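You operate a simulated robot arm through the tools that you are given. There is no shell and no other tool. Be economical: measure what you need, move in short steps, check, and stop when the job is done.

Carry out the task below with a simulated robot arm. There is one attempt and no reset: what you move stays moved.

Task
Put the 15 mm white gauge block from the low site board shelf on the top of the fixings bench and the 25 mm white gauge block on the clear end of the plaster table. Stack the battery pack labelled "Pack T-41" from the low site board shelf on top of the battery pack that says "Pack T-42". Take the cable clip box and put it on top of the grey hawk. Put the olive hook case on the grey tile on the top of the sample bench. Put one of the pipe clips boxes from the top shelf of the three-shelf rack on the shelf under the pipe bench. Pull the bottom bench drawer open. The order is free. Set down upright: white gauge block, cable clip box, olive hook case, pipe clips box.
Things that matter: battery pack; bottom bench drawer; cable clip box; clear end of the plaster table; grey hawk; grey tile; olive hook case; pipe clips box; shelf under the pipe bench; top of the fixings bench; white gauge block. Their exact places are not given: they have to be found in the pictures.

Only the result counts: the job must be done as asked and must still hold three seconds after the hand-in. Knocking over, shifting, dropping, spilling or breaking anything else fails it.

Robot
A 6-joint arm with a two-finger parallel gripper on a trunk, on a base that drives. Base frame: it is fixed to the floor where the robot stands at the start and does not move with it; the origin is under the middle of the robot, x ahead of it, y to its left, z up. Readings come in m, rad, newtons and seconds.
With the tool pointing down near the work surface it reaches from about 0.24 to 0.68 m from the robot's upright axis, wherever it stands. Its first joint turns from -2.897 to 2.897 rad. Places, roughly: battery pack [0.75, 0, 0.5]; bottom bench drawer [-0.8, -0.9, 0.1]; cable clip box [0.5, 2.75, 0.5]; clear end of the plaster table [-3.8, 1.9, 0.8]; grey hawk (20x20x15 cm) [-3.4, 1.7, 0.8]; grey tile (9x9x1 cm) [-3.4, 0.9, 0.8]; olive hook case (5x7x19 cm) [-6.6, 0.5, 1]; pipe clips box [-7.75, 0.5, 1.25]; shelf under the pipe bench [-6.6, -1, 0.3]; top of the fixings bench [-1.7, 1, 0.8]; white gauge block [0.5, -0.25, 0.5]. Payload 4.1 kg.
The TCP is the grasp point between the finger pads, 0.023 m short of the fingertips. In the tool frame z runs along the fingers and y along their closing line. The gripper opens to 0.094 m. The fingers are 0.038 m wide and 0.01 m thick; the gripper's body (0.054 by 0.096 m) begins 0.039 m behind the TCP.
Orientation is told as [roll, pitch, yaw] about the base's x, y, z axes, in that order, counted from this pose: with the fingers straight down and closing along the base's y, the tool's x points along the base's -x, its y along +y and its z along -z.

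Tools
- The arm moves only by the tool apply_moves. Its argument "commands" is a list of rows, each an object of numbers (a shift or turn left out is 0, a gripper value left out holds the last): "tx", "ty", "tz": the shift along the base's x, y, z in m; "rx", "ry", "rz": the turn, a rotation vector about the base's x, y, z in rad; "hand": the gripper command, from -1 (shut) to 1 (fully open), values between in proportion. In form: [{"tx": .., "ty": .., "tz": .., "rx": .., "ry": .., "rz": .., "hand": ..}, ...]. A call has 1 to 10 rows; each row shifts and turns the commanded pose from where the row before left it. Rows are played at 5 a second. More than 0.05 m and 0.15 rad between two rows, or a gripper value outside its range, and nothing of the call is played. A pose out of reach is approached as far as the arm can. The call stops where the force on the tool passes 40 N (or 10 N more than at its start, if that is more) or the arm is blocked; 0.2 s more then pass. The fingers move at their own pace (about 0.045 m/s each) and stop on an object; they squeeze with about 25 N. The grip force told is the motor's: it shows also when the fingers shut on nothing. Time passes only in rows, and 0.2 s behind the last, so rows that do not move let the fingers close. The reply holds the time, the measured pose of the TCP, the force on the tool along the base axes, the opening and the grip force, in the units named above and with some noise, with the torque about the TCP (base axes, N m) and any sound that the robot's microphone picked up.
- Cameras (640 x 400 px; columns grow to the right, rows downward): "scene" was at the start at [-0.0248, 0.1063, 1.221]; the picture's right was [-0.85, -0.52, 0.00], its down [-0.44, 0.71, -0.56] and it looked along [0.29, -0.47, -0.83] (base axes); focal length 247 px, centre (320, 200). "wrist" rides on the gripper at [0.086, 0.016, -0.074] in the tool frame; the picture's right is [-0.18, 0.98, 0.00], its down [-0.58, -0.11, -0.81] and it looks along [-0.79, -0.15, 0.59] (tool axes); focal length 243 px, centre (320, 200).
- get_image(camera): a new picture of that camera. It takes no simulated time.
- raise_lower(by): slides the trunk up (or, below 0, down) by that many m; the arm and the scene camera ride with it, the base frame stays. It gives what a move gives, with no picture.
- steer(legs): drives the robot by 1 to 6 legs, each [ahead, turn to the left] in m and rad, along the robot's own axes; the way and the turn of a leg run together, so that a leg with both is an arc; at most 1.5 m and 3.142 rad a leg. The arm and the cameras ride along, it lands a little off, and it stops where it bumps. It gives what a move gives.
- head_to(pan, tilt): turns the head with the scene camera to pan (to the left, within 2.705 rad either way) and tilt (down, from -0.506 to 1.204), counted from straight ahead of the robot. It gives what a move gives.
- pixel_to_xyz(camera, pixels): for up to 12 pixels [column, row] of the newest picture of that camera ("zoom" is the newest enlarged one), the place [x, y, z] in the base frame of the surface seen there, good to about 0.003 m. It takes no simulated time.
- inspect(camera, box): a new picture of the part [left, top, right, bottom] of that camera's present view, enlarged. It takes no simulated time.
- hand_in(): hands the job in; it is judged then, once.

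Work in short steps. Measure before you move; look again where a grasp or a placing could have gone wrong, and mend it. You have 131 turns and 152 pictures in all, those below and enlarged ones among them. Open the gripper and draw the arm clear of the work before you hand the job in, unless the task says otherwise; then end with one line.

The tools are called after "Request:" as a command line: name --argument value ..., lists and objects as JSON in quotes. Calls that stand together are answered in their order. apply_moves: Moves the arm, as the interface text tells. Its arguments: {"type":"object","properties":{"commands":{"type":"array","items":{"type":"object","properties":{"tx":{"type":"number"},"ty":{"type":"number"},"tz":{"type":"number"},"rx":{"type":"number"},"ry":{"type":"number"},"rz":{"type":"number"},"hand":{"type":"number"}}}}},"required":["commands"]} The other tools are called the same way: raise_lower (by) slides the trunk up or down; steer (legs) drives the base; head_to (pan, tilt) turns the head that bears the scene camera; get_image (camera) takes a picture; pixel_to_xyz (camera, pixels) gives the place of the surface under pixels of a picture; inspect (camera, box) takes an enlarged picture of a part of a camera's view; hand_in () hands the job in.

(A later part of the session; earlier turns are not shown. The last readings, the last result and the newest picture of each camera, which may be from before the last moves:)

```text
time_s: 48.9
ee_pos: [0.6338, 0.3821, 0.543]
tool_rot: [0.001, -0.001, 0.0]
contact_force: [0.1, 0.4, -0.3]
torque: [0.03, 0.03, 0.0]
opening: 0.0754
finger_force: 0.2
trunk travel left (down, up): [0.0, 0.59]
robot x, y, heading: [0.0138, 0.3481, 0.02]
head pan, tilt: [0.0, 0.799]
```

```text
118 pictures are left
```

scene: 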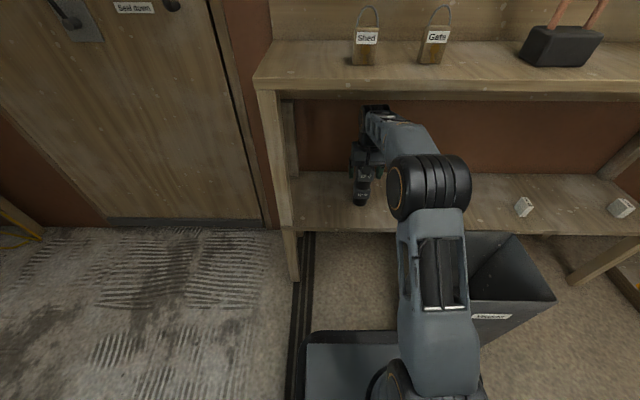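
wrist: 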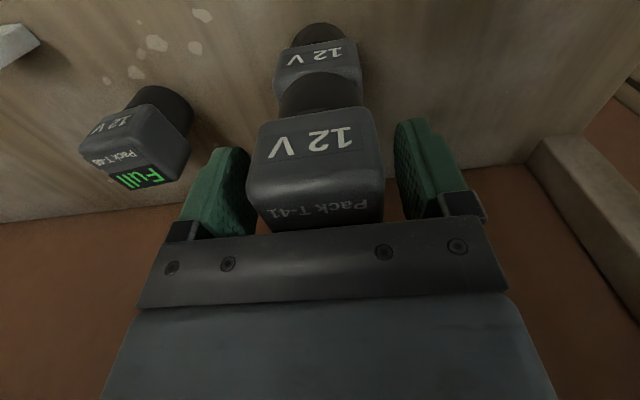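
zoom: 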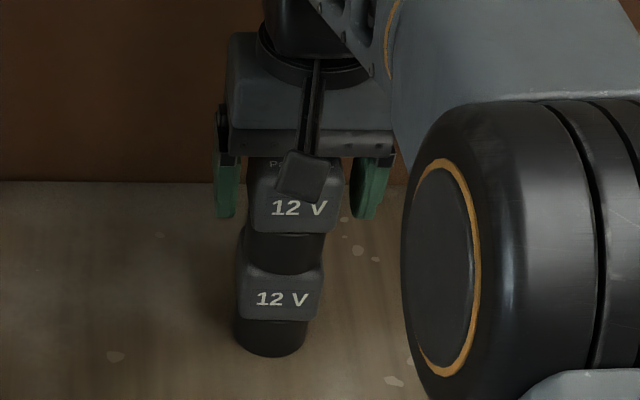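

Row 7 was too long; same plan with shorter rows.

Request:
apply_moves --commands '[{"hand": 1}, {"hand": 1}, {"tx": -0.03}, {"tx": -0.04}, {"tx": -0.04}, {"tx": -0.04}, {"tx": -0.035, "ty": -0.03}, {"ty": -0.045}, {"ty": -0.045}, {"ty": -0.05}]'

Request:
get_image --camera "wrist"

Request:
get_image --camera "scene"

```text
time_s: 51.1
ee_pos: [0.4479, 0.2113, 0.541]
tool_rot: [0.0, -0.001, 0.004]
contact_force: [0.6, 0.4, 0.1]
torque: [0.0, -0.02, 0.0]
opening: 0.0938
finger_force: 0.0
trunk travel left (down, up): [0.0, 0.59]
robot x, y, heading: [0.0073, 0.3452, 0.016]
head pan, tilt: [0.0, 0.799]
```

```text
117 pictures are left
```

wrist: 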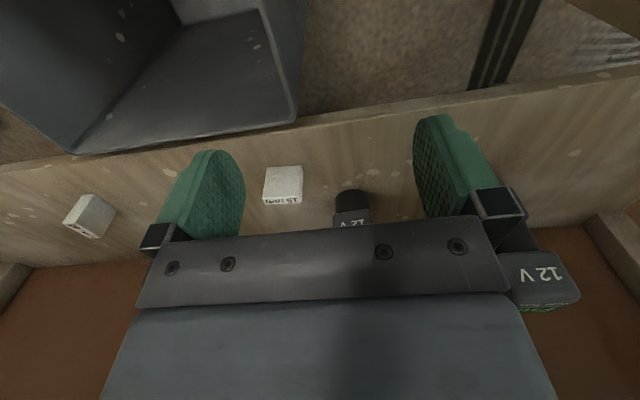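

```text
116 pictures are left
```

scene: 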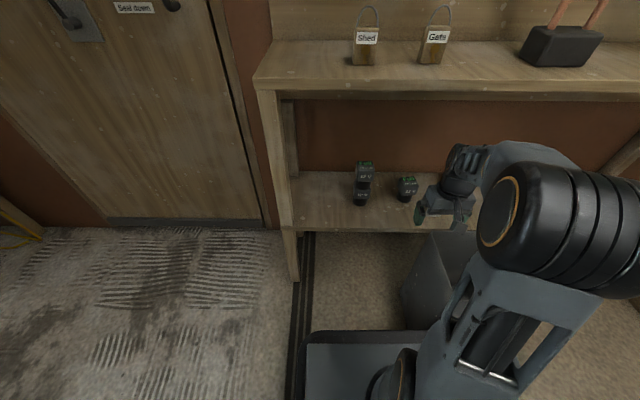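

Request:
inspect --camera "wrist" --box '[245, 150, 325, 220]'

Request:
pixel_to_xyz --camera "wrist" --pixels '[[267, 170], [300, 168], [282, 185], [266, 200], [299, 197], [283, 201], [283, 203], [270, 203], [298, 201], [283, 165]]'

```text
5.71 times, centred on (285, 185) of wrist
```

zoom: 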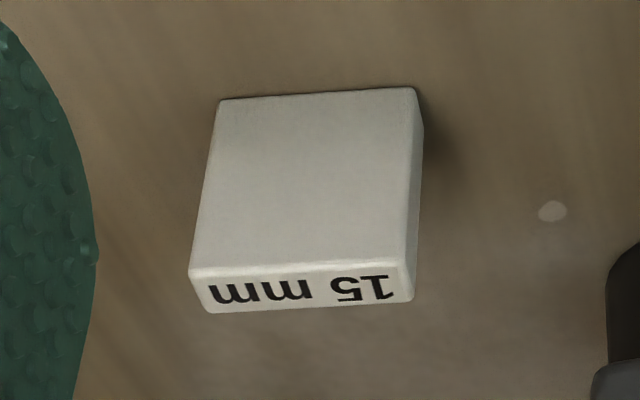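

```text
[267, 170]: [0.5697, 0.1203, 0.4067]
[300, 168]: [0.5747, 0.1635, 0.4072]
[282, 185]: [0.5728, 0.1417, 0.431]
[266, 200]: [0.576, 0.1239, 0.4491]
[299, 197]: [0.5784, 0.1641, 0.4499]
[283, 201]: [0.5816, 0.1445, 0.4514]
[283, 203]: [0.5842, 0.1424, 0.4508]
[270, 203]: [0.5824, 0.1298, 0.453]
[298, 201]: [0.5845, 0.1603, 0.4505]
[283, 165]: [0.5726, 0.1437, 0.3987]
```

Block 15 mm: centre (0.579,0.143), top 0.451, yaw ≈-0.11, 42 mm along y. I narrow the gripper and go over it.

Request:
apply_moves --commands '[{"ty": -0.034, "rz": -0.055, "hand": 0.35}, {"ty": -0.034, "rz": -0.055, "hand": 0.35}, {"tx": 0.044, "hand": 0.35}, {"tx": 0.044, "hand": 0.35}, {"tx": 0.043, "hand": 0.35}, {"tz": -0.03}]'

Request:
get_image --camera "wrist"

Request:
inspect --camera "scene" --box '[350, 130, 510, 250]'

```text
time_s: 52.5
ee_pos: [0.5818, 0.1447, 0.5102]
tool_rot: [0.0, 0.0, -0.108]
contact_force: [-0.8, 0.9, 0.0]
torque: [0.01, 0.01, -0.01]
opening: 0.0635
finger_force: 0.1
trunk travel left (down, up): [0.0, 0.59]
robot x, y, heading: [0.0096, 0.3488, 0.013]
head pan, tilt: [0.0, 0.799]
```

```text
114 pictures are left
```

wrist: 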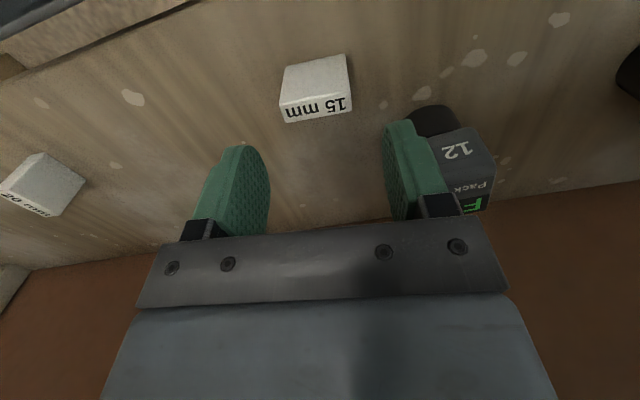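

```text
3.33 times, centred on (430, 190) of scene
```

zoom: 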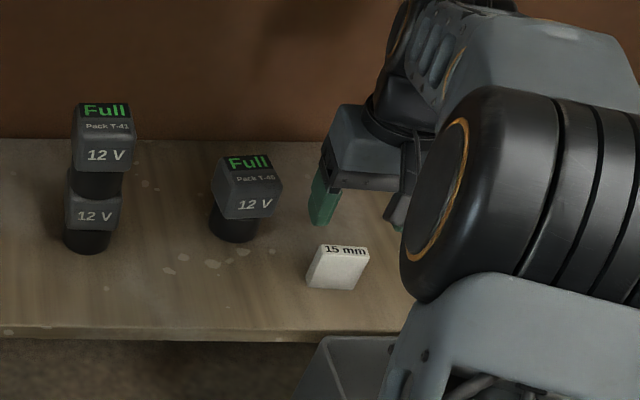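

Request:
pixel_to_xyz --camera "wrist" --pixels '[[290, 121], [345, 111], [282, 105], [350, 95], [318, 110], [440, 150], [450, 135], [476, 135], [435, 120], [490, 165], [290, 70], [343, 60]]'

```text
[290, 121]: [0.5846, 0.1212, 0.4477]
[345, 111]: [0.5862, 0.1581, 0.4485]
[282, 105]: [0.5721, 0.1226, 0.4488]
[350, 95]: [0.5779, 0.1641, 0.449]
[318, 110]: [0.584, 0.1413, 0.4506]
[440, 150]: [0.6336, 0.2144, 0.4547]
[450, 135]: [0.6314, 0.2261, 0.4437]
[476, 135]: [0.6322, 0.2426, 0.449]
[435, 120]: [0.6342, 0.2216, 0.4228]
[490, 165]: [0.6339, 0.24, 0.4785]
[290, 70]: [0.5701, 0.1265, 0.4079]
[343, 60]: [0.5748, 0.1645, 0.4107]
```

T-46 front is at x 0.632, well clear. Down to TCP z 0.438 and close.

Request:
apply_moves --commands '[{"tz": -0.036, "tx": -0.002, "ty": -0.002}, {"tz": -0.036}, {"hand": -1}, {"hand": -1}, {"hand": -1}, {"hand": -1}, {"hand": -1}, {"tz": 0.03}, {"tz": 0.03}]'

Request:
get_image --camera "wrist"

```text
time_s: 54.5
ee_pos: [0.5785, 0.1421, 0.5005]
tool_rot: [0.002, 0.003, -0.108]
contact_force: [0.6, -0.2, 0.1]
torque: [-0.04, 0.0, 0.01]
opening: 0.0445
finger_force: 25.2
trunk travel left (down, up): [0.0, 0.59]
robot x, y, heading: [0.0073, 0.3473, 0.018]
head pan, tilt: [0.0, 0.799]
```

```text
112 pictures are left
```

wrist: 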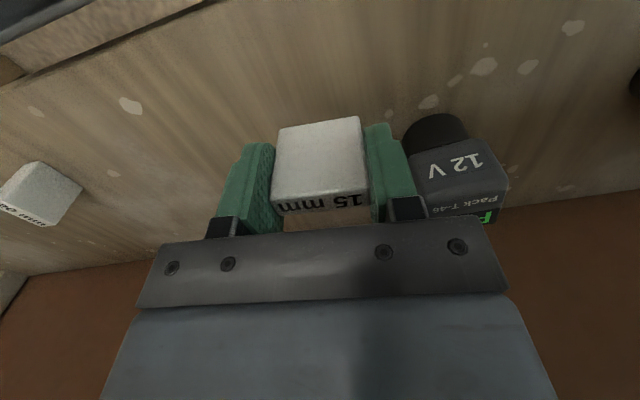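

15 mm block held. I retract, raise the trunk, then back off and look along the corridor toward the fixings bench.

Request:
apply_moves --commands '[{"tx": -0.04}, {"tx": -0.045}, {"tx": -0.045}, {"tx": -0.03, "ty": 0.03, "rz": 0.04}, {"ty": 0.045, "rz": 0.05}, {"ty": 0.045, "rz": 0.03}, {"ty": 0.045}, {"tx": -0.04, "ty": 0.02}]'

Request:
steer --legs '[[-0.4, 0]]'

Request:
raise_lower --by 0.4

Request:
head_to --pan 2.3 --tilt 0.5

Request:
get_image --camera "scene"

Request:
pixel_to_xyz --camera "scene" --pixels '[[150, 150], [200, 180], [250, 200], [250, 250], [300, 200], [300, 250], [350, 250], [400, 250], [450, 250], [200, 250], [150, 200], [100, 150]]'

```text
time_s: 56.3
ee_pos: [0.3788, 0.3292, 0.4996]
tool_rot: [0.001, 0.0, 0.011]
contact_force: [0.6, 0.0, -0.4]
torque: [0.01, 0.01, 0.01]
opening: 0.0443
finger_force: 24.8
trunk travel left (down, up): [0.0, 0.59]
robot x, y, heading: [0.0105, 0.3469, 0.017]
head pan, tilt: [0.0, 0.799]
```

```text
time_s: 58.8
ee_pos: [-0.0178, 0.3237, 0.5]
tool_rot: [0.001, -0.001, 0.013]
contact_force: [-0.3, -0.5, -0.8]
torque: [0.01, 0.03, 0.02]
opening: 0.044
finger_force: 25.0
trunk travel left (down, up): [0.0, 0.59]
robot x, y, heading: [-0.3857, 0.336, 0.016]
head pan, tilt: [0.0, 0.799]
```

```text
time_s: 62.6
ee_pos: [-0.0185, 0.324, 0.9001]
tool_rot: [0.001, 0.001, 0.013]
contact_force: [0.9, -0.2, -0.4]
torque: [-0.01, 0.0, -0.02]
opening: 0.0443
finger_force: 25.5
trunk travel left (down, up): [-0.4, 0.19]
robot x, y, heading: [-0.384, 0.3406, 0.016]
head pan, tilt: [0.0, 0.799]
```

```text
time_s: 64.7
ee_pos: [-0.0181, 0.3247, 0.8998]
tool_rot: [0.001, 0.0, 0.014]
contact_force: [0.0, -0.1, 0.3]
torque: [0.02, 0.01, -0.01]
opening: 0.0443
finger_force: 24.9
trunk travel left (down, up): [-0.4, 0.19]
robot x, y, heading: [-0.3854, 0.3397, 0.019]
head pan, tilt: [2.3, 0.499]
```

```text
111 pictures are left
```

scene: 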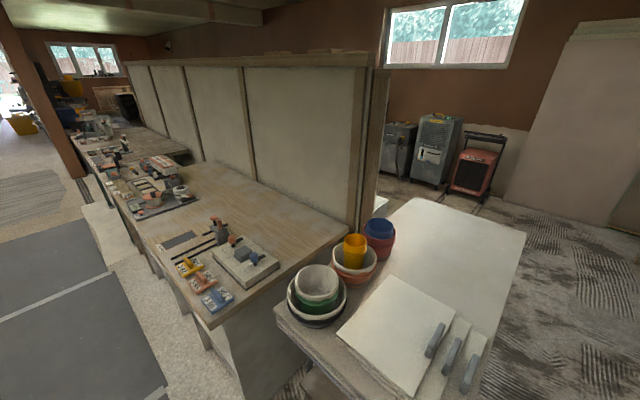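

```text
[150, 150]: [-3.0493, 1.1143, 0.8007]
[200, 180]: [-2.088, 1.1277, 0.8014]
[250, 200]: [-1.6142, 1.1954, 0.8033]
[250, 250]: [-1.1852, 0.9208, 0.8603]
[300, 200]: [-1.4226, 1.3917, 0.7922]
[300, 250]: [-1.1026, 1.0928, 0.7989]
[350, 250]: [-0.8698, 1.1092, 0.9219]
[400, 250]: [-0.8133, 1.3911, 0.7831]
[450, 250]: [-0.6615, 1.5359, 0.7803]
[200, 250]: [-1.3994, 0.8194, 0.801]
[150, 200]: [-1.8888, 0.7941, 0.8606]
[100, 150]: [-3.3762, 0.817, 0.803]
```

Fixings bench top is z≈0.80, from x≈-1.1 back, front y≈0.75. I turn around and drive alongside it.

Request:
steer --legs '[[0, 3.12], [1.15, 0]]'

Request:
head_to --pan -1.2 --tilt 0.75

Request:
get_image --camera "scene"

Request:
pixel_to_xyz --camera "scene" --pixels '[[100, 150], [150, 150], [200, 150], [250, 150], [300, 150], [350, 150], [200, 200], [250, 200], [300, 200], [350, 200], [400, 200], [300, 250]]'

```text
time_s: 78.0
ee_pos: [-1.9022, 0.3064, 0.9002]
tool_rot: [0.0, -0.001, -3.111]
contact_force: [-0.7, -0.4, -1.1]
torque: [0.0, 0.01, -0.02]
opening: 0.0441
finger_force: 25.0
trunk travel left (down, up): [-0.4, 0.19]
robot x, y, heading: [-1.5321, 0.2907, -3.11]
head pan, tilt: [2.3, 0.499]
```

```text
time_s: 80.9
ee_pos: [-1.9018, 0.3056, 0.8991]
tool_rot: [0.001, 0.0, -3.111]
contact_force: [-0.6, 0.1, -0.5]
torque: [-0.01, 0.0, -0.03]
opening: 0.0441
finger_force: 24.8
trunk travel left (down, up): [-0.4, 0.19]
robot x, y, heading: [-1.5317, 0.2985, -3.107]
head pan, tilt: [-1.201, 0.75]
```

```text
110 pictures are left
```

scene: 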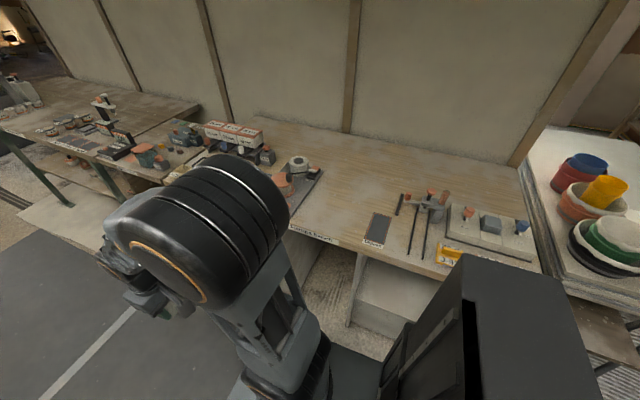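

```text
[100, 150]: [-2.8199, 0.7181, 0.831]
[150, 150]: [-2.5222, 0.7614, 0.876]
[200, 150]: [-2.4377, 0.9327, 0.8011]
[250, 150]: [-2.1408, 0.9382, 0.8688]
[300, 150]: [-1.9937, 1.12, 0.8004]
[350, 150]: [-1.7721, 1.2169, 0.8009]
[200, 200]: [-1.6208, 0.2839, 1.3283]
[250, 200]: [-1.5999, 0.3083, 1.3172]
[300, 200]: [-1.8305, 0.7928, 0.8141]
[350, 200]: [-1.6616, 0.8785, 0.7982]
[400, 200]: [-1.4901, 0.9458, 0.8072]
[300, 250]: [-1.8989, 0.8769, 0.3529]
```

Clear spot is near scene (345,195) = (-1.69,0.88,0.80). I raise and swing the arm to the right toward it.

Request:
apply_moves --commands '[{"tz": 0.04}, {"ty": 0.048, "rz": -0.1}, {"ty": 0.048, "rz": -0.1}, {"ty": 0.048, "rz": -0.1}, {"ty": 0.048, "rz": -0.1}, {"tx": 0.022, "ty": 0.04, "rz": -0.1}, {"tx": 0.022, "ty": 0.04, "rz": -0.1}, {"tx": 0.022, "ty": 0.04, "rz": -0.1}, {"tx": 0.022, "ty": 0.04, "rz": -0.1}, {"tx": 0.022, "ty": 0.04, "rz": -0.1}]'

Request:
get_image --camera "scene"

Request:
get_image --camera "wrist"

```text
time_s: 83.1
ee_pos: [-1.7897, 0.7015, 0.94]
tool_rot: [0.0, 0.001, 2.268]
contact_force: [-0.1, -0.4, -0.9]
torque: [0.01, 0.03, -0.01]
opening: 0.0442
finger_force: 24.9
trunk travel left (down, up): [-0.4, 0.19]
robot x, y, heading: [-1.5327, 0.2961, -3.108]
head pan, tilt: [-1.201, 0.75]
```

```text
109 pictures are left
```

scene: 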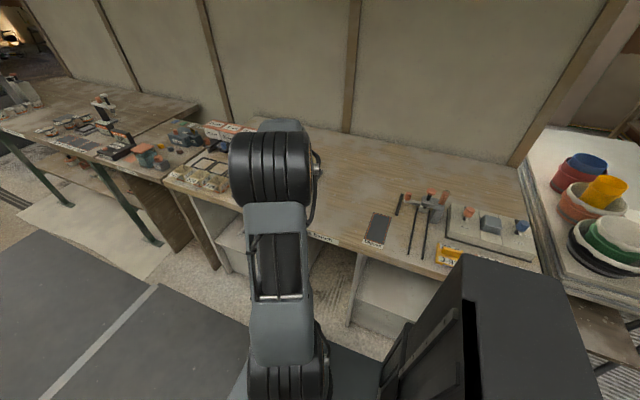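

```text
108 pictures are left
```

wrist: 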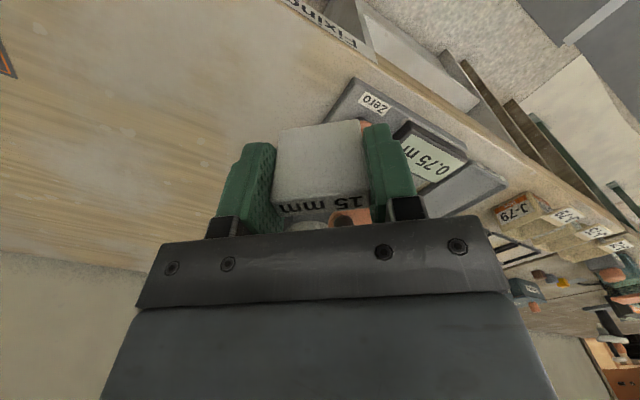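

Continue to above the clear spot.

Request:
apply_moves --commands '[{"tx": 0.024, "ty": 0.042, "rz": -0.12}, {"tx": 0.024, "ty": 0.042, "rz": -0.12}, {"tx": 0.024, "ty": 0.042, "rz": -0.12}, {"tx": 0.024, "ty": 0.042, "rz": -0.12}, {"tz": -0.03}]'

Request:
get_image --camera "wrist"

Request:
pixel_to_xyz --camera "wrist" --pixels '[[320, 90], [230, 110], [420, 110], [320, 60], [160, 180], [460, 180], [280, 50], [500, 150], [250, 30]]'

```text
time_s: 84.3
ee_pos: [-1.6975, 0.8678, 0.9101]
tool_rot: [-0.001, 0.003, 1.788]
contact_force: [-0.5, -0.3, 0.5]
torque: [0.01, 0.0, 0.02]
opening: 0.0442
finger_force: 25.0
trunk travel left (down, up): [-0.4, 0.19]
robot x, y, heading: [-1.5378, 0.2963, -3.111]
head pan, tilt: [-1.201, 0.75]
```

```text
107 pictures are left
```

wrist: 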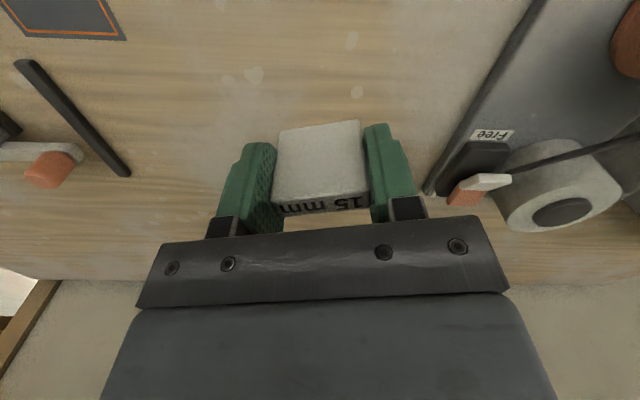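

```text
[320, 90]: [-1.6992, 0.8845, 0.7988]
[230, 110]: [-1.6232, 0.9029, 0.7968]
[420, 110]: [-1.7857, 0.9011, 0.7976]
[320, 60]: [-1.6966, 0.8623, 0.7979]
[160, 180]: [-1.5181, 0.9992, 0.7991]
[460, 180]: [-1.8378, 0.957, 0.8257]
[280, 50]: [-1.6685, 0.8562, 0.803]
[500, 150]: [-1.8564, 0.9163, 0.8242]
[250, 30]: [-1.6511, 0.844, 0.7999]
```

Clear all round; surface 0.7985, so contact at TCP ≈0.839. Lower.

Request:
apply_moves --commands '[{"tz": -0.035}, {"tz": -0.03}, {"tz": -0.003}]'

Request:
apply_moves --commands '[{"tz": -0.0015}, {}]'

Request:
apply_moves --commands '[{"tz": -0.0015}, {}]'

```text
time_s: 85.1
ee_pos: [-1.6958, 0.8671, 0.8416]
tool_rot: [-0.001, -0.001, 1.791]
contact_force: [0.1, 0.9, 0.0]
torque: [-0.03, 0.01, 0.01]
opening: 0.0441
finger_force: 24.9
trunk travel left (down, up): [-0.4, 0.19]
robot x, y, heading: [-1.5347, 0.2948, -3.11]
head pan, tilt: [-1.201, 0.75]
```

```text
time_s: 85.7
ee_pos: [-1.697, 0.8675, 0.8413]
tool_rot: [0.002, 0.001, 1.791]
contact_force: [0.2, -0.4, 0.3]
torque: [0.03, -0.01, -0.01]
opening: 0.0442
finger_force: 25.6
trunk travel left (down, up): [-0.4, 0.19]
robot x, y, heading: [-1.5324, 0.2957, -3.11]
head pan, tilt: [-1.201, 0.75]
```

```text
time_s: 86.3
ee_pos: [-1.6964, 0.8672, 0.8393]
tool_rot: [0.0, 0.0, 1.793]
contact_force: [0.8, 0.2, -0.6]
torque: [-0.01, -0.02, 0.01]
opening: 0.0438
finger_force: 25.4
trunk travel left (down, up): [-0.4, 0.19]
robot x, y, heading: [-1.5335, 0.2938, -3.106]
head pan, tilt: [-1.201, 0.75]
```

Request:
apply_moves --commands '[{"tz": -0.0015}, {}]'

Request:
apply_moves --commands '[{"tz": -0.001}, {}]'

Request:
apply_moves --commands '[{"tz": -0.001}, {}]'

```text
time_s: 86.9
ee_pos: [-1.6957, 0.866, 0.8385]
tool_rot: [0.0, -0.001, 1.791]
contact_force: [-0.3, -0.3, 6.8]
torque: [-0.03, 0.01, -0.01]
opening: 0.0439
finger_force: 25.2
trunk travel left (down, up): [-0.4, 0.19]
robot x, y, heading: [-1.534, 0.2953, -3.103]
head pan, tilt: [-1.201, 0.75]
```

```text
time_s: 87.5
ee_pos: [-1.6957, 0.8661, 0.838]
tool_rot: [-0.001, -0.002, 1.79]
contact_force: [-2.2, 1.4, 16.0]
torque: [0.08, 0.07, 0.02]
opening: 0.0439
finger_force: 24.9
trunk travel left (down, up): [-0.4, 0.19]
robot x, y, heading: [-1.5344, 0.2987, -3.114]
head pan, tilt: [-1.201, 0.75]
```

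```text
time_s: 88.1
ee_pos: [-1.6964, 0.8662, 0.8393]
tool_rot: [0.0, -0.004, 1.79]
contact_force: [-1.9, 5.4, 26.2]
torque: [0.17, 0.08, 0.02]
opening: 0.0438
finger_force: 25.2
trunk travel left (down, up): [-0.4, 0.19]
robot x, y, heading: [-1.5362, 0.2964, -3.111]
head pan, tilt: [-1.201, 0.75]
```

In contact. Ease up, open, lift clear, and look.

Request:
apply_moves --commands '[{"tz": 0.002}, {"hand": -0.1}, {"hand": 0.3}, {"hand": 0.5}, {"hand": 0.5}, {"tz": 0.04}, {"tz": 0.04}, {"tz": 0.04}, {"tz": 0.03}]'

Request:
get_image --camera "wrist"

```text
time_s: 90.1
ee_pos: [-1.6941, 0.8668, 0.986]
tool_rot: [0.002, 0.0, 1.791]
contact_force: [0.6, 0.1, -0.7]
torque: [0.02, -0.03, -0.01]
opening: 0.0706
finger_force: 0.1
trunk travel left (down, up): [-0.4, 0.19]
robot x, y, heading: [-1.5351, 0.296, -3.107]
head pan, tilt: [-1.201, 0.75]
```

```text
106 pictures are left
```

wrist: 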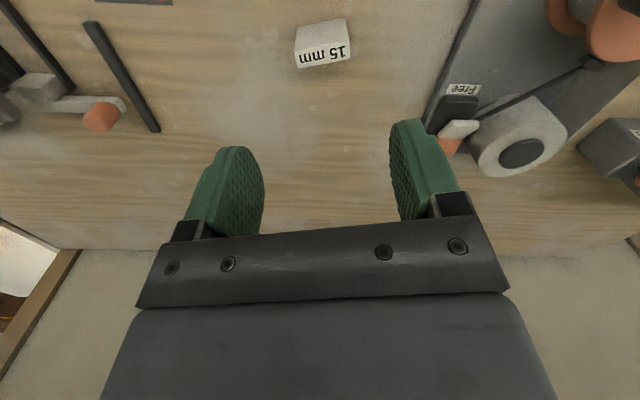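

The 15 mm block stands upright. I swing the arm back to the front, then turn and drive back to the shelf for the 25 mm block.

Request:
apply_moves --commands '[{"tx": -0.02, "ty": -0.042, "rz": 0.14}, {"tx": -0.02, "ty": -0.042, "rz": 0.14}, {"tx": -0.02, "ty": -0.042, "rz": 0.14}, {"tx": -0.022, "ty": -0.042, "rz": 0.14}, {"tx": -0.022, "ty": -0.042, "rz": 0.14}, {"tx": -0.022, "ty": -0.042, "rz": 0.14}, {"tx": -0.022, "ty": -0.042, "rz": 0.14}, {"tx": -0.022, "ty": -0.042, "rz": 0.14}, {"tx": -0.02, "ty": -0.044, "rz": 0.12}, {"ty": -0.048, "rz": 0.12}]'

Request:
apply_moves --commands '[{"ty": -0.048}, {"ty": -0.048}, {"ty": -0.04}]'

Request:
steer --legs '[[0, 3.0], [0.55, 0]]'

```text
time_s: 92.3
ee_pos: [-1.884, 0.4357, 0.9889]
tool_rot: [-0.001, 0.0, -3.13]
contact_force: [-0.5, -0.1, -0.2]
torque: [-0.01, 0.0, 0.05]
opening: 0.0705
finger_force: 0.1
trunk travel left (down, up): [-0.4, 0.19]
robot x, y, heading: [-1.5327, 0.2952, -3.106]
head pan, tilt: [-1.201, 0.75]
```

```text
time_s: 93.1
ee_pos: [-1.8845, 0.3001, 0.9879]
tool_rot: [0.0, 0.0, -3.132]
contact_force: [0.0, -0.1, 0.7]
torque: [0.01, 0.01, 0.0]
opening: 0.07
finger_force: 0.1
trunk travel left (down, up): [-0.4, 0.19]
robot x, y, heading: [-1.5344, 0.2932, -3.11]
head pan, tilt: [-1.201, 0.75]
```

```text
time_s: 103.2
ee_pos: [-0.6566, 0.1309, 0.9863]
tool_rot: [0.001, 0.002, -0.19]
contact_force: [-1.0, -0.5, 0.2]
torque: [0.02, -0.02, 0.0]
opening: 0.0703
finger_force: 0.1
trunk travel left (down, up): [-0.4, 0.19]
robot x, y, heading: [-1.0024, 0.2049, -0.171]
head pan, tilt: [-1.201, 0.75]
```

Robot at (-1.0,0.205,-0.17). I drive an S-curve to (0,-0.33,0), then lower the trunk.

Request:
steer --legs '[[0.4, -0.529], [0.34, 0], [0.4, 0.7]]'

Request:
raise_lower --by -0.4

Request:
head_to --pan 0 --tilt 0.8

Request:
get_image --camera "scene"

Request:
get_image --camera "wrist"

```text
time_s: 109.6
ee_pos: [0.3546, -0.317, 0.9868]
tool_rot: [-0.001, 0.002, -0.002]
contact_force: [-0.1, -0.2, -0.4]
torque: [0.0, -0.02, -0.01]
opening: 0.071
finger_force: 0.1
trunk travel left (down, up): [-0.4, 0.19]
robot x, y, heading: [0.0031, -0.3116, 0.015]
head pan, tilt: [-1.201, 0.75]
```

```text
time_s: 113.4
ee_pos: [0.3538, -0.3181, 0.5877]
tool_rot: [0.0, 0.001, -0.001]
contact_force: [-0.5, -0.1, -0.2]
torque: [-0.04, 0.03, 0.0]
opening: 0.0703
finger_force: 0.1
trunk travel left (down, up): [0.0, 0.59]
robot x, y, heading: [0.0048, -0.3132, 0.016]
head pan, tilt: [-1.201, 0.75]
```

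```text
time_s: 114.8
ee_pos: [0.3546, -0.3175, 0.5876]
tool_rot: [-0.001, -0.001, -0.001]
contact_force: [0.6, -0.3, 0.1]
torque: [-0.01, -0.05, 0.01]
opening: 0.0703
finger_force: 0.1
trunk travel left (down, up): [0.0, 0.59]
robot x, y, heading: [0.0043, -0.3088, 0.023]
head pan, tilt: [0.0, 0.799]
```

```text
105 pictures are left
```

scene: 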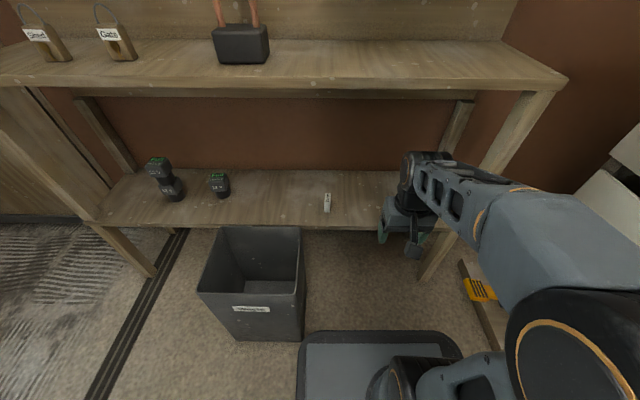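

```text
104 pictures are left
```

wrist: 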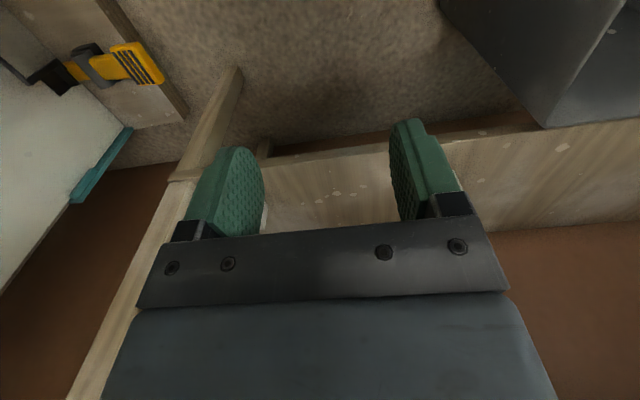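

I move the hand nearer the 25 mm block for a good view.

Request:
apply_moves --commands '[{"tx": 0.032, "ty": -0.035, "tz": -0.01, "hand": 1}, {"tx": 0.032, "ty": -0.035, "tz": -0.01, "hand": 1}, {"tx": 0.032, "ty": -0.035, "tz": -0.01, "hand": 1}]'

Request:
get_image --camera "wrist"

```text
time_s: 115.6
ee_pos: [0.4491, -0.4223, 0.5544]
tool_rot: [-0.001, -0.001, 0.001]
contact_force: [0.2, 0.6, 0.6]
torque: [-0.02, 0.06, -0.01]
opening: 0.0939
finger_force: 0.0
trunk travel left (down, up): [0.0, 0.59]
robot x, y, heading: [0.0001, -0.31, 0.019]
head pan, tilt: [0.0, 0.799]
```

```text
103 pictures are left
```

wrist: 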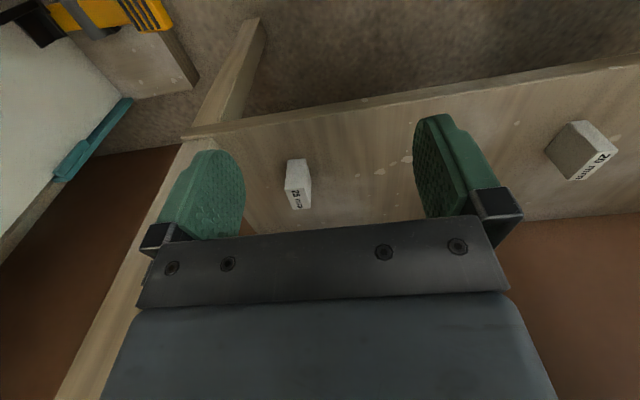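

Request:
inspect --camera "wrist" --box '[270, 150, 330, 220]'

Request:
pixel_to_xyz --camera "wrist" --pixels '[[287, 190], [309, 188], [293, 208], [310, 206], [288, 162], [304, 160], [298, 176], [310, 178], [300, 200], [230, 130], [200, 140]]'

```text
5.71 times, centred on (300, 185) of wrist
```

zoom: 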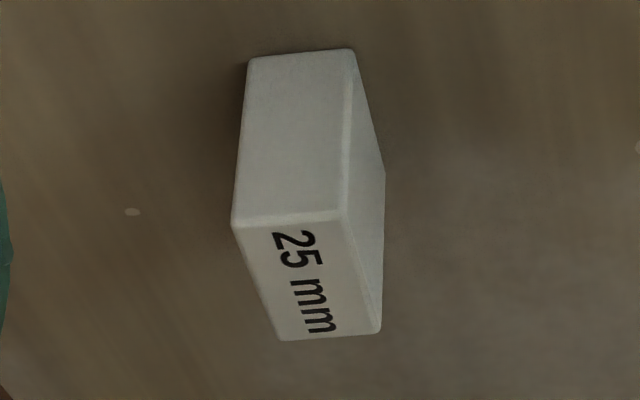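

```text
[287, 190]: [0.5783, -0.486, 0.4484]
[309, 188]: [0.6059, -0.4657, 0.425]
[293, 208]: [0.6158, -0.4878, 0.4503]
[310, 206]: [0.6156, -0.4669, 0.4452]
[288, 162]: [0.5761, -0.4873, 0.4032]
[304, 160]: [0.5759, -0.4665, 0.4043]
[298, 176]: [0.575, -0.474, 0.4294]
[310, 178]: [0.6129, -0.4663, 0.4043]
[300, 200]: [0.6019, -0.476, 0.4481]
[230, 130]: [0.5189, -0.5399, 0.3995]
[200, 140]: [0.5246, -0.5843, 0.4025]
```

Block centre (0.596,-0.477), aligned. I check the bench's right leg position before entering.

Request:
pixel_to_xyz --camera "wrist" --pixels '[[190, 160], [205, 100], [170, 200], [130, 260], [110, 300], [150, 260], [80, 380], [195, 150], [245, 220], [240, 50]]'

Request:
get_image --camera "scene"

Request:
pixel_to_xyz --camera "scene" --pixels '[[515, 120], [505, 140], [490, 165], [470, 110], [525, 110], [460, 120], [500, 120], [440, 235], [430, 255]]'

```text
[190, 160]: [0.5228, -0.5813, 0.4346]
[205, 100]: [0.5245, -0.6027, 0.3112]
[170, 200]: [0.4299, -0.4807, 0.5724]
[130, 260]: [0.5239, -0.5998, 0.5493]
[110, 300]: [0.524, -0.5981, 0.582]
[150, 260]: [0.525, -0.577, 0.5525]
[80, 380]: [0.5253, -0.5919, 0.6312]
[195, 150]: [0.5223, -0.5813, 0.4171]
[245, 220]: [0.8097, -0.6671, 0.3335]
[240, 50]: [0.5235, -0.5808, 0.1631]
```

```text
101 pictures are left
```

scene: 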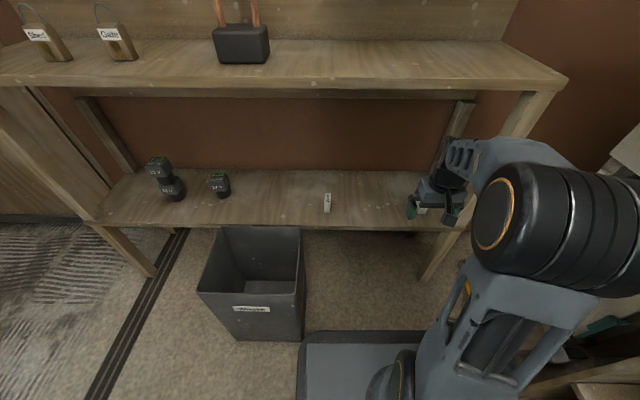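

```text
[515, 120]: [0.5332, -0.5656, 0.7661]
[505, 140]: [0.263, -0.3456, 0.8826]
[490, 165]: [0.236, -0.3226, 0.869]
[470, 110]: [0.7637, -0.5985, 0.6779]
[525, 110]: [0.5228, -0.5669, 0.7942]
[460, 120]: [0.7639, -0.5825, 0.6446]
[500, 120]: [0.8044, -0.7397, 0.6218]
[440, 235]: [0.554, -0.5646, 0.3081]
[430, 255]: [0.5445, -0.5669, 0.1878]
```

Leg inner face is y≈-0.565, leaving room. I enter at z 0.52 with fingers narrowed.

Request:
apply_moves --commands '[{"ty": -0.0275, "tz": -0.017, "hand": 0.3}, {"ty": -0.0275, "tz": -0.017, "hand": 0.3}, {"tx": 0.037, "hand": 0.3}, {"tx": 0.037}, {"tx": 0.037}, {"tx": 0.036}]'

Request:
get_image --camera "wrist"

Request:
pixel_to_xyz --camera "wrist" --pixels '[[320, 110], [290, 100], [340, 100], [320, 90], [320, 125], [320, 140]]'

```text
time_s: 117.0
ee_pos: [0.5951, -0.4794, 0.5229]
tool_rot: [-0.001, 0.0, -0.001]
contact_force: [-0.1, 0.0, -0.4]
torque: [-0.01, -0.02, -0.04]
opening: 0.0609
finger_force: 0.1
trunk travel left (down, up): [0.0, 0.59]
robot x, y, heading: [0.0031, -0.3102, 0.017]
head pan, tilt: [0.0, 0.799]
```

```text
100 pictures are left
```

wrist: 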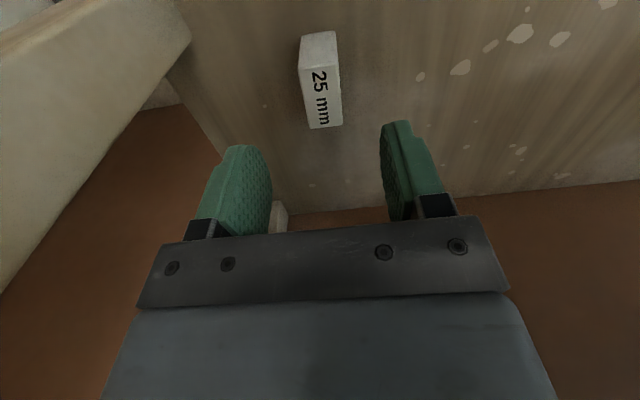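

```text
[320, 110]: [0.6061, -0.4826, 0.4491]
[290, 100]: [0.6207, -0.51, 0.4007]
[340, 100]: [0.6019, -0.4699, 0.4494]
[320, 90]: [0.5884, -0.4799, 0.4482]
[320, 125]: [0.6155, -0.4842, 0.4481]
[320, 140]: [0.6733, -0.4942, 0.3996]
```

Centred. Down to 0.438, close, lift and retract.

Request:
apply_moves --commands '[{"tz": -0.043}, {"tz": -0.042, "ty": 0.001}, {"hand": -1}, {"hand": -1}, {"hand": -1}, {"hand": -1}, {"hand": -1}, {"tz": 0.03}, {"tz": 0.03}]'

Request:
apply_moves --commands '[{"tx": -0.04}, {"tx": -0.04}, {"tx": -0.04}, {"tx": -0.04, "ty": 0.02}, {"tx": -0.03, "ty": 0.035}, {"tx": -0.03, "ty": 0.035}, {"ty": 0.045}, {"ty": 0.03}]'

Request:
get_image --camera "wrist"

```text
time_s: 119.0
ee_pos: [0.5955, -0.4793, 0.4987]
tool_rot: [-0.001, 0.0, 0.001]
contact_force: [0.0, 0.6, -0.8]
torque: [-0.02, 0.02, -0.04]
opening: 0.0242
finger_force: 25.2
trunk travel left (down, up): [0.0, 0.59]
robot x, y, heading: [0.0017, -0.3088, 0.016]
head pan, tilt: [0.0, 0.799]
```

```text
time_s: 120.8
ee_pos: [0.3747, -0.31, 0.4966]
tool_rot: [0.001, -0.001, -0.002]
contact_force: [0.1, 0.2, -0.6]
torque: [0.0, 0.01, 0.02]
opening: 0.0244
finger_force: 25.1
trunk travel left (down, up): [0.0, 0.59]
robot x, y, heading: [0.0052, -0.3113, 0.015]
head pan, tilt: [0.0, 0.799]
```

```text
99 pictures are left
```

wrist: 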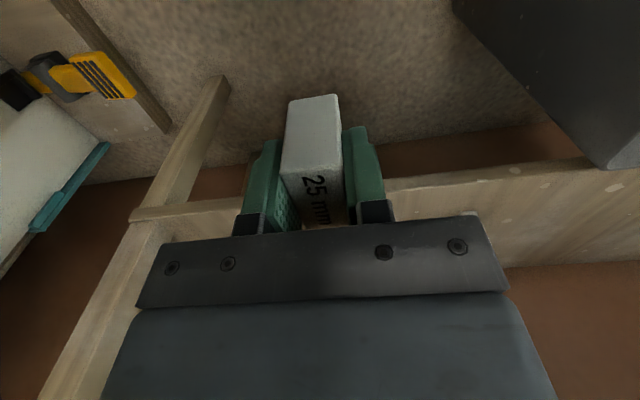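

25 mm block held. I raise the trunk, back off a little, turn left, and look ahead toward the far left area.

Request:
steer --legs '[[-0.09, 0]]'

Request:
raise_lower --by 0.4

Request:
steer --legs '[[0, 1.55], [0.5, 0]]'

Request:
head_to --pan 0.3 --tilt 0.5

Request:
get_image --camera "scene"

Request:
pixel_to_xyz --camera "scene" --pixels '[[100, 150], [150, 200], [200, 200], [250, 150], [250, 200], [300, 200], [350, 150], [400, 150], [450, 150], [250, 250], [200, 250], [300, 110]]'

```text
time_s: 121.9
ee_pos: [0.2858, -0.3141, 0.4977]
tool_rot: [0.002, 0.001, -0.001]
contact_force: [-0.3, -0.2, -1.4]
torque: [-0.01, 0.01, -0.02]
opening: 0.0245
finger_force: 25.5
trunk travel left (down, up): [0.0, 0.59]
robot x, y, heading: [-0.0881, -0.3101, 0.019]
head pan, tilt: [0.0, 0.799]
```

```text
time_s: 125.8
ee_pos: [0.2854, -0.3132, 0.8972]
tool_rot: [0.001, -0.001, 0.0]
contact_force: [-0.6, 0.5, -0.4]
torque: [-0.03, 0.03, 0.0]
opening: 0.0242
finger_force: 25.0
trunk travel left (down, up): [-0.4, 0.19]
robot x, y, heading: [-0.0864, -0.3124, 0.024]
head pan, tilt: [0.0, 0.799]
```

```text
time_s: 132.5
ee_pos: [-0.071, 0.5698, 0.8971]
tool_rot: [0.001, -0.003, 1.541]
contact_force: [-0.2, -0.1, 0.0]
torque: [-0.02, 0.0, 0.03]
opening: 0.0244
finger_force: 24.8
trunk travel left (down, up): [-0.4, 0.19]
robot x, y, heading: [-0.0837, 0.1935, 1.561]
head pan, tilt: [0.0, 0.799]
```

```text
time_s: 133.3
ee_pos: [-0.0717, 0.5697, 0.8982]
tool_rot: [0.001, 0.001, 1.541]
contact_force: [0.3, 0.2, 0.5]
torque: [-0.02, 0.0, -0.03]
opening: 0.0242
finger_force: 24.6
trunk travel left (down, up): [-0.4, 0.19]
robot x, y, heading: [-0.0855, 0.1963, 1.559]
head pan, tilt: [0.3, 0.499]
```

```text
98 pictures are left
```

scene: 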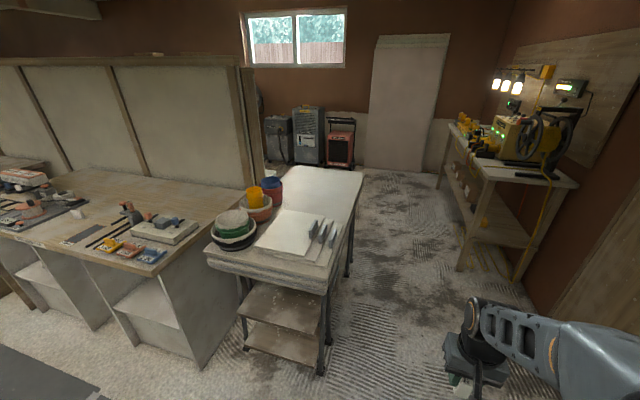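

```text
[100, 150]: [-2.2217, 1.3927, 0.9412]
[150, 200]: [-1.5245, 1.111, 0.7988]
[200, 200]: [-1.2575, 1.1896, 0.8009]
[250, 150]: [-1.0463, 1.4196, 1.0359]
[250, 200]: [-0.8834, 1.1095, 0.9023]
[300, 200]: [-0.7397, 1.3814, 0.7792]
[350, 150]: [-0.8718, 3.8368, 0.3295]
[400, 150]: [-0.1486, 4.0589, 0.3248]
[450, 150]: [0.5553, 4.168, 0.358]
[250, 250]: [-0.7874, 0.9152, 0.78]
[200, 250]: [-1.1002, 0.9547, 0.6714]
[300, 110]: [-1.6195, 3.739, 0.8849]
```

Path north is free between the plasterboard table (right edge x≈-0.4) and the bench on the right. I go north shifted to x≈0.07, then turn west and look.

Request:
steer --legs '[[0.5, -0.3], [0.5, 0.3], [1.3, 0], [0, 1.57]]'

Request:
head_to --pan 0.2 --tilt 0.4

Request:
get_image --camera "scene"

Request:
pixel_to_xyz --camera "scene" --pixels '[[50, 250], [100, 200], [150, 200], [200, 150], [200, 200], [250, 150], [250, 200], [300, 150], [300, 200], [350, 150], [350, 200], [400, 200]]'

```text
time_s: 148.7
ee_pos: [-0.2932, 2.4968, 0.8981]
tool_rot: [0.0, 0.0, 3.093]
contact_force: [-0.2, -0.3, -0.5]
torque: [0.0, 0.01, 0.01]
opening: 0.0242
finger_force: 25.3
trunk travel left (down, up): [-0.4, 0.19]
robot x, y, heading: [0.0734, 2.4791, 3.115]
head pan, tilt: [0.3, 0.499]
```

```text
time_s: 149.4
ee_pos: [-0.2936, 2.497, 0.8982]
tool_rot: [0.001, 0.0, 3.094]
contact_force: [0.9, 0.1, -0.8]
torque: [0.01, 0.03, 0.0]
opening: 0.0243
finger_force: 25.3
trunk travel left (down, up): [-0.4, 0.19]
robot x, y, heading: [0.0775, 2.4809, 3.119]
head pan, tilt: [0.201, 0.4]
```

```text
97 pictures are left
```

scene: 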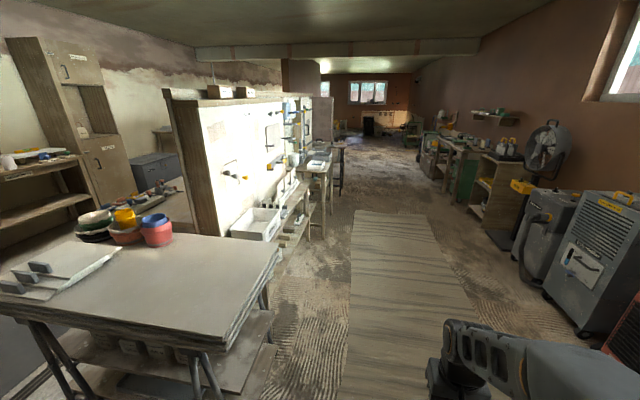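

```text
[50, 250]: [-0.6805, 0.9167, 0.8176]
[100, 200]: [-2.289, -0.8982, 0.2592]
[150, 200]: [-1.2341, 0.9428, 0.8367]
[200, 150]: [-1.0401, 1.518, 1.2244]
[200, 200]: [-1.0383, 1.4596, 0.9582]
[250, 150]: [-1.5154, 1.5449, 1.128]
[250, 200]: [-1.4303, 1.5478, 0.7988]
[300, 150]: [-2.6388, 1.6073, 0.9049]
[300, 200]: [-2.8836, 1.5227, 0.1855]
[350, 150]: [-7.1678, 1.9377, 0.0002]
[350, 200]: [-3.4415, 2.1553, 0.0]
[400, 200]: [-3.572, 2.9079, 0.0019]
```

The route west at y≈2.5 is open. I drive to about x=-2.5 and look at the plaster table.

Request:
steer --legs '[[1.3, 0.0], [1.2, 0]]'

Request:
head_to --pan 0.4 --tilt 0.5

Request:
get_image --camera "scene"

Request:
pixel_to_xyz --camera "scene" --pixels '[[50, 150], [100, 150], [150, 150], [200, 150], [250, 150], [300, 150], [100, 200], [150, 200], [200, 200], [250, 200], [300, 200], [400, 150]]'

```text
time_s: 161.6
ee_pos: [-2.7897, 2.5561, 0.8976]
tool_rot: [0.0, 0.0, 3.105]
contact_force: [0.1, -0.3, 0.1]
torque: [-0.01, 0.02, 0.01]
opening: 0.0245
finger_force: 24.9
trunk travel left (down, up): [-0.4, 0.19]
robot x, y, heading: [-2.414, 2.5386, 3.122]
head pan, tilt: [0.201, 0.4]
```

```text
time_s: 162.3
ee_pos: [-2.7906, 2.5566, 0.8984]
tool_rot: [0.0, 0.001, 3.107]
contact_force: [-0.1, -0.4, -0.4]
torque: [0.0, 0.02, 0.03]
opening: 0.0242
finger_force: 25.7
trunk travel left (down, up): [-0.4, 0.19]
robot x, y, heading: [-2.4166, 2.5386, 3.119]
head pan, tilt: [0.4, 0.499]
```

```text
96 pictures are left
```

scene: 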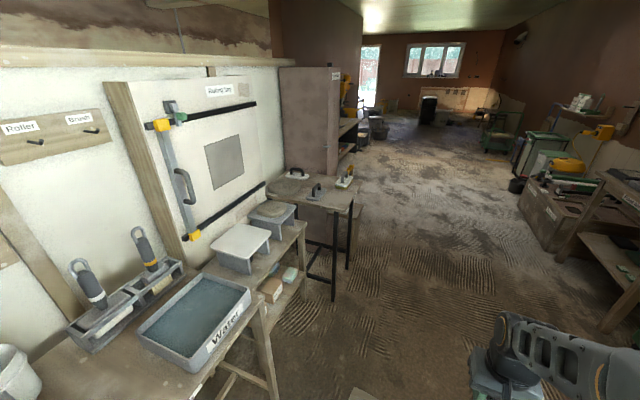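

```text
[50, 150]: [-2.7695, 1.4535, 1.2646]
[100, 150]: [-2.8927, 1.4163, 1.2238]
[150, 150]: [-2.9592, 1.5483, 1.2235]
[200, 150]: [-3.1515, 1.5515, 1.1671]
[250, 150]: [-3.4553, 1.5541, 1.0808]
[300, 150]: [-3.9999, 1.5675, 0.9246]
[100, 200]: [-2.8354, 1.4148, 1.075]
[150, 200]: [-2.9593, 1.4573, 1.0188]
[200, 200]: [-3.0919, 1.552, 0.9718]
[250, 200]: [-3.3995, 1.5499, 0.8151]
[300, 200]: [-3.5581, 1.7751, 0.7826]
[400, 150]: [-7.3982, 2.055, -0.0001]
```

Request:
inspect --camera "scene" --box '[190, 150, 370, 310]'

Request:
pixel_to_xyz --camera "scene" --pixels '[[240, 240], [270, 210], [252, 212], [285, 205], [270, 203], [350, 195], [345, 205], [300, 185], [320, 180], [340, 190], [280, 180], [330, 200]]'

```text
2.50 times, centred on (280, 230) of scene
```

zoom: 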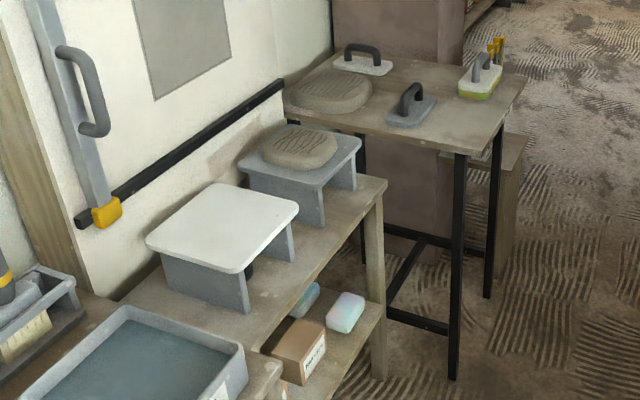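

```text
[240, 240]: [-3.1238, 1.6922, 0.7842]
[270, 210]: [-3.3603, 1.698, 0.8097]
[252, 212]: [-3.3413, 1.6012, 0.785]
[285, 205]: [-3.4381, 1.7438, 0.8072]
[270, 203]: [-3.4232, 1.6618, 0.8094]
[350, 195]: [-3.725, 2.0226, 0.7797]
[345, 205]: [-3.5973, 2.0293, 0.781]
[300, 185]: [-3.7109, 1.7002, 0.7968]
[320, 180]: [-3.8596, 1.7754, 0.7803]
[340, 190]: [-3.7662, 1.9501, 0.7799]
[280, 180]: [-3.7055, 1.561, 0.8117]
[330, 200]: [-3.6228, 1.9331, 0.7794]
```

Two hawks: a white-topped at (-3.12,1.69) and a grey one with a lump at (-3.38,1.69). I drive on, face the plaster table and look closely.

Request:
steer --legs '[[1.35, 0], [0, 1.57]]'

Request:
head_to --pan 0.1 --tilt 0.75

Request:
get_image --camera "scene"

Request:
pixel_to_xyz --camera "scene" --pixels '[[100, 150], [150, 150], [200, 150], [250, 150], [300, 150], [350, 150], [200, 200], [250, 200], [300, 200], [350, 200], [400, 200], [300, 250]]'

```text
time_s: 172.9
ee_pos: [-3.7703, 2.1834, 0.8973]
tool_rot: [0.0, 0.0, -1.578]
contact_force: [-0.6, -1.2, -0.5]
torque: [0.01, 0.02, 0.02]
opening: 0.0242
finger_force: 25.6
trunk travel left (down, up): [-0.4, 0.19]
robot x, y, heading: [-3.7678, 2.5524, -1.558]
head pan, tilt: [0.4, 0.499]
```

```text
time_s: 173.7
ee_pos: [-3.7692, 2.1821, 0.8979]
tool_rot: [0.0, -0.001, -1.578]
contact_force: [-0.5, 0.1, -0.6]
torque: [0.02, -0.02, -0.02]
opening: 0.0243
finger_force: 24.9
trunk travel left (down, up): [-0.4, 0.19]
robot x, y, heading: [-3.7661, 2.5562, -1.557]
head pan, tilt: [0.099, 0.75]
```

```text
94 pictures are left
```

scene: 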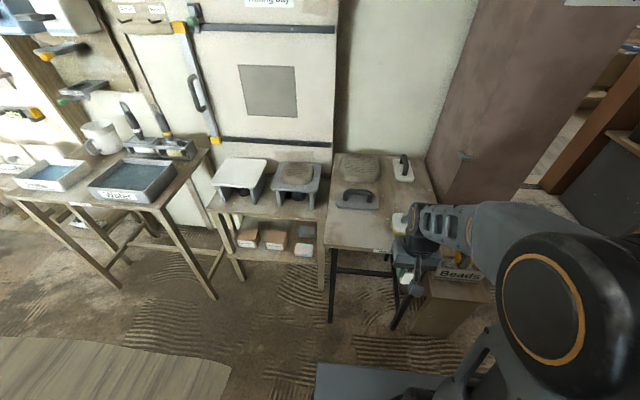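

```text
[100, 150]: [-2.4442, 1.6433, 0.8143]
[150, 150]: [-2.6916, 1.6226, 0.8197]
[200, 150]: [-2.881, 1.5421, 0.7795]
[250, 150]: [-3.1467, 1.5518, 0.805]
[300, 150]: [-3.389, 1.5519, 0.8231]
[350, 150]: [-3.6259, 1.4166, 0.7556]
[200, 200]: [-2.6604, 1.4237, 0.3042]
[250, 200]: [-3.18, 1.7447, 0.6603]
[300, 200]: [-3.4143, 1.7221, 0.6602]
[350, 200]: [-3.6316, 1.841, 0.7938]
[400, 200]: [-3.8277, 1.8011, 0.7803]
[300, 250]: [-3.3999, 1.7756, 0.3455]
```

Request:
inspect --camera "scene" --box '[200, 130, 440, 290]'

Request:
get_image --camera "wrist"

Request:
pixel_to_xyz --camera "wrist" --pixels '[[320, 60], [200, 60], [440, 60], [100, 100], [500, 100], [520, 150], [100, 200], [560, 200], [220, 20], [420, 20], [320, 20], [580, 60]]'

```text
2.50 times, centred on (320, 210) of scene
```

zoom: 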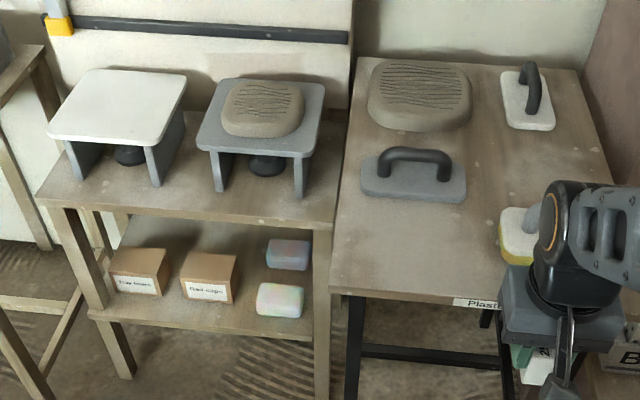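

```text
92 pictures are left
```

wrist: 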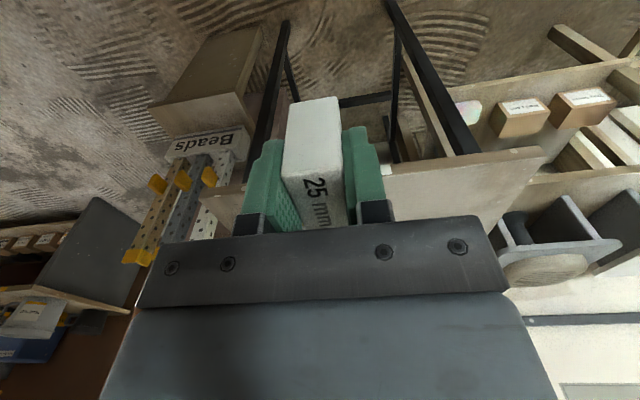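

```text
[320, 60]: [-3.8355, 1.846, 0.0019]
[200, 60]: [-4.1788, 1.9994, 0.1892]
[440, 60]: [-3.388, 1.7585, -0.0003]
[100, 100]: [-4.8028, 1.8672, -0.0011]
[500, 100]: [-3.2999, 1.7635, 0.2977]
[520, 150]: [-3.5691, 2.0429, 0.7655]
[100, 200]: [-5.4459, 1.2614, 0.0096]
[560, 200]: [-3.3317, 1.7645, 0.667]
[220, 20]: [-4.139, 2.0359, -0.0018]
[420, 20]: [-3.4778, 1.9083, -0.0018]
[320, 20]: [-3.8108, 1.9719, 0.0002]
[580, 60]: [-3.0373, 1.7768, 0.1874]
```

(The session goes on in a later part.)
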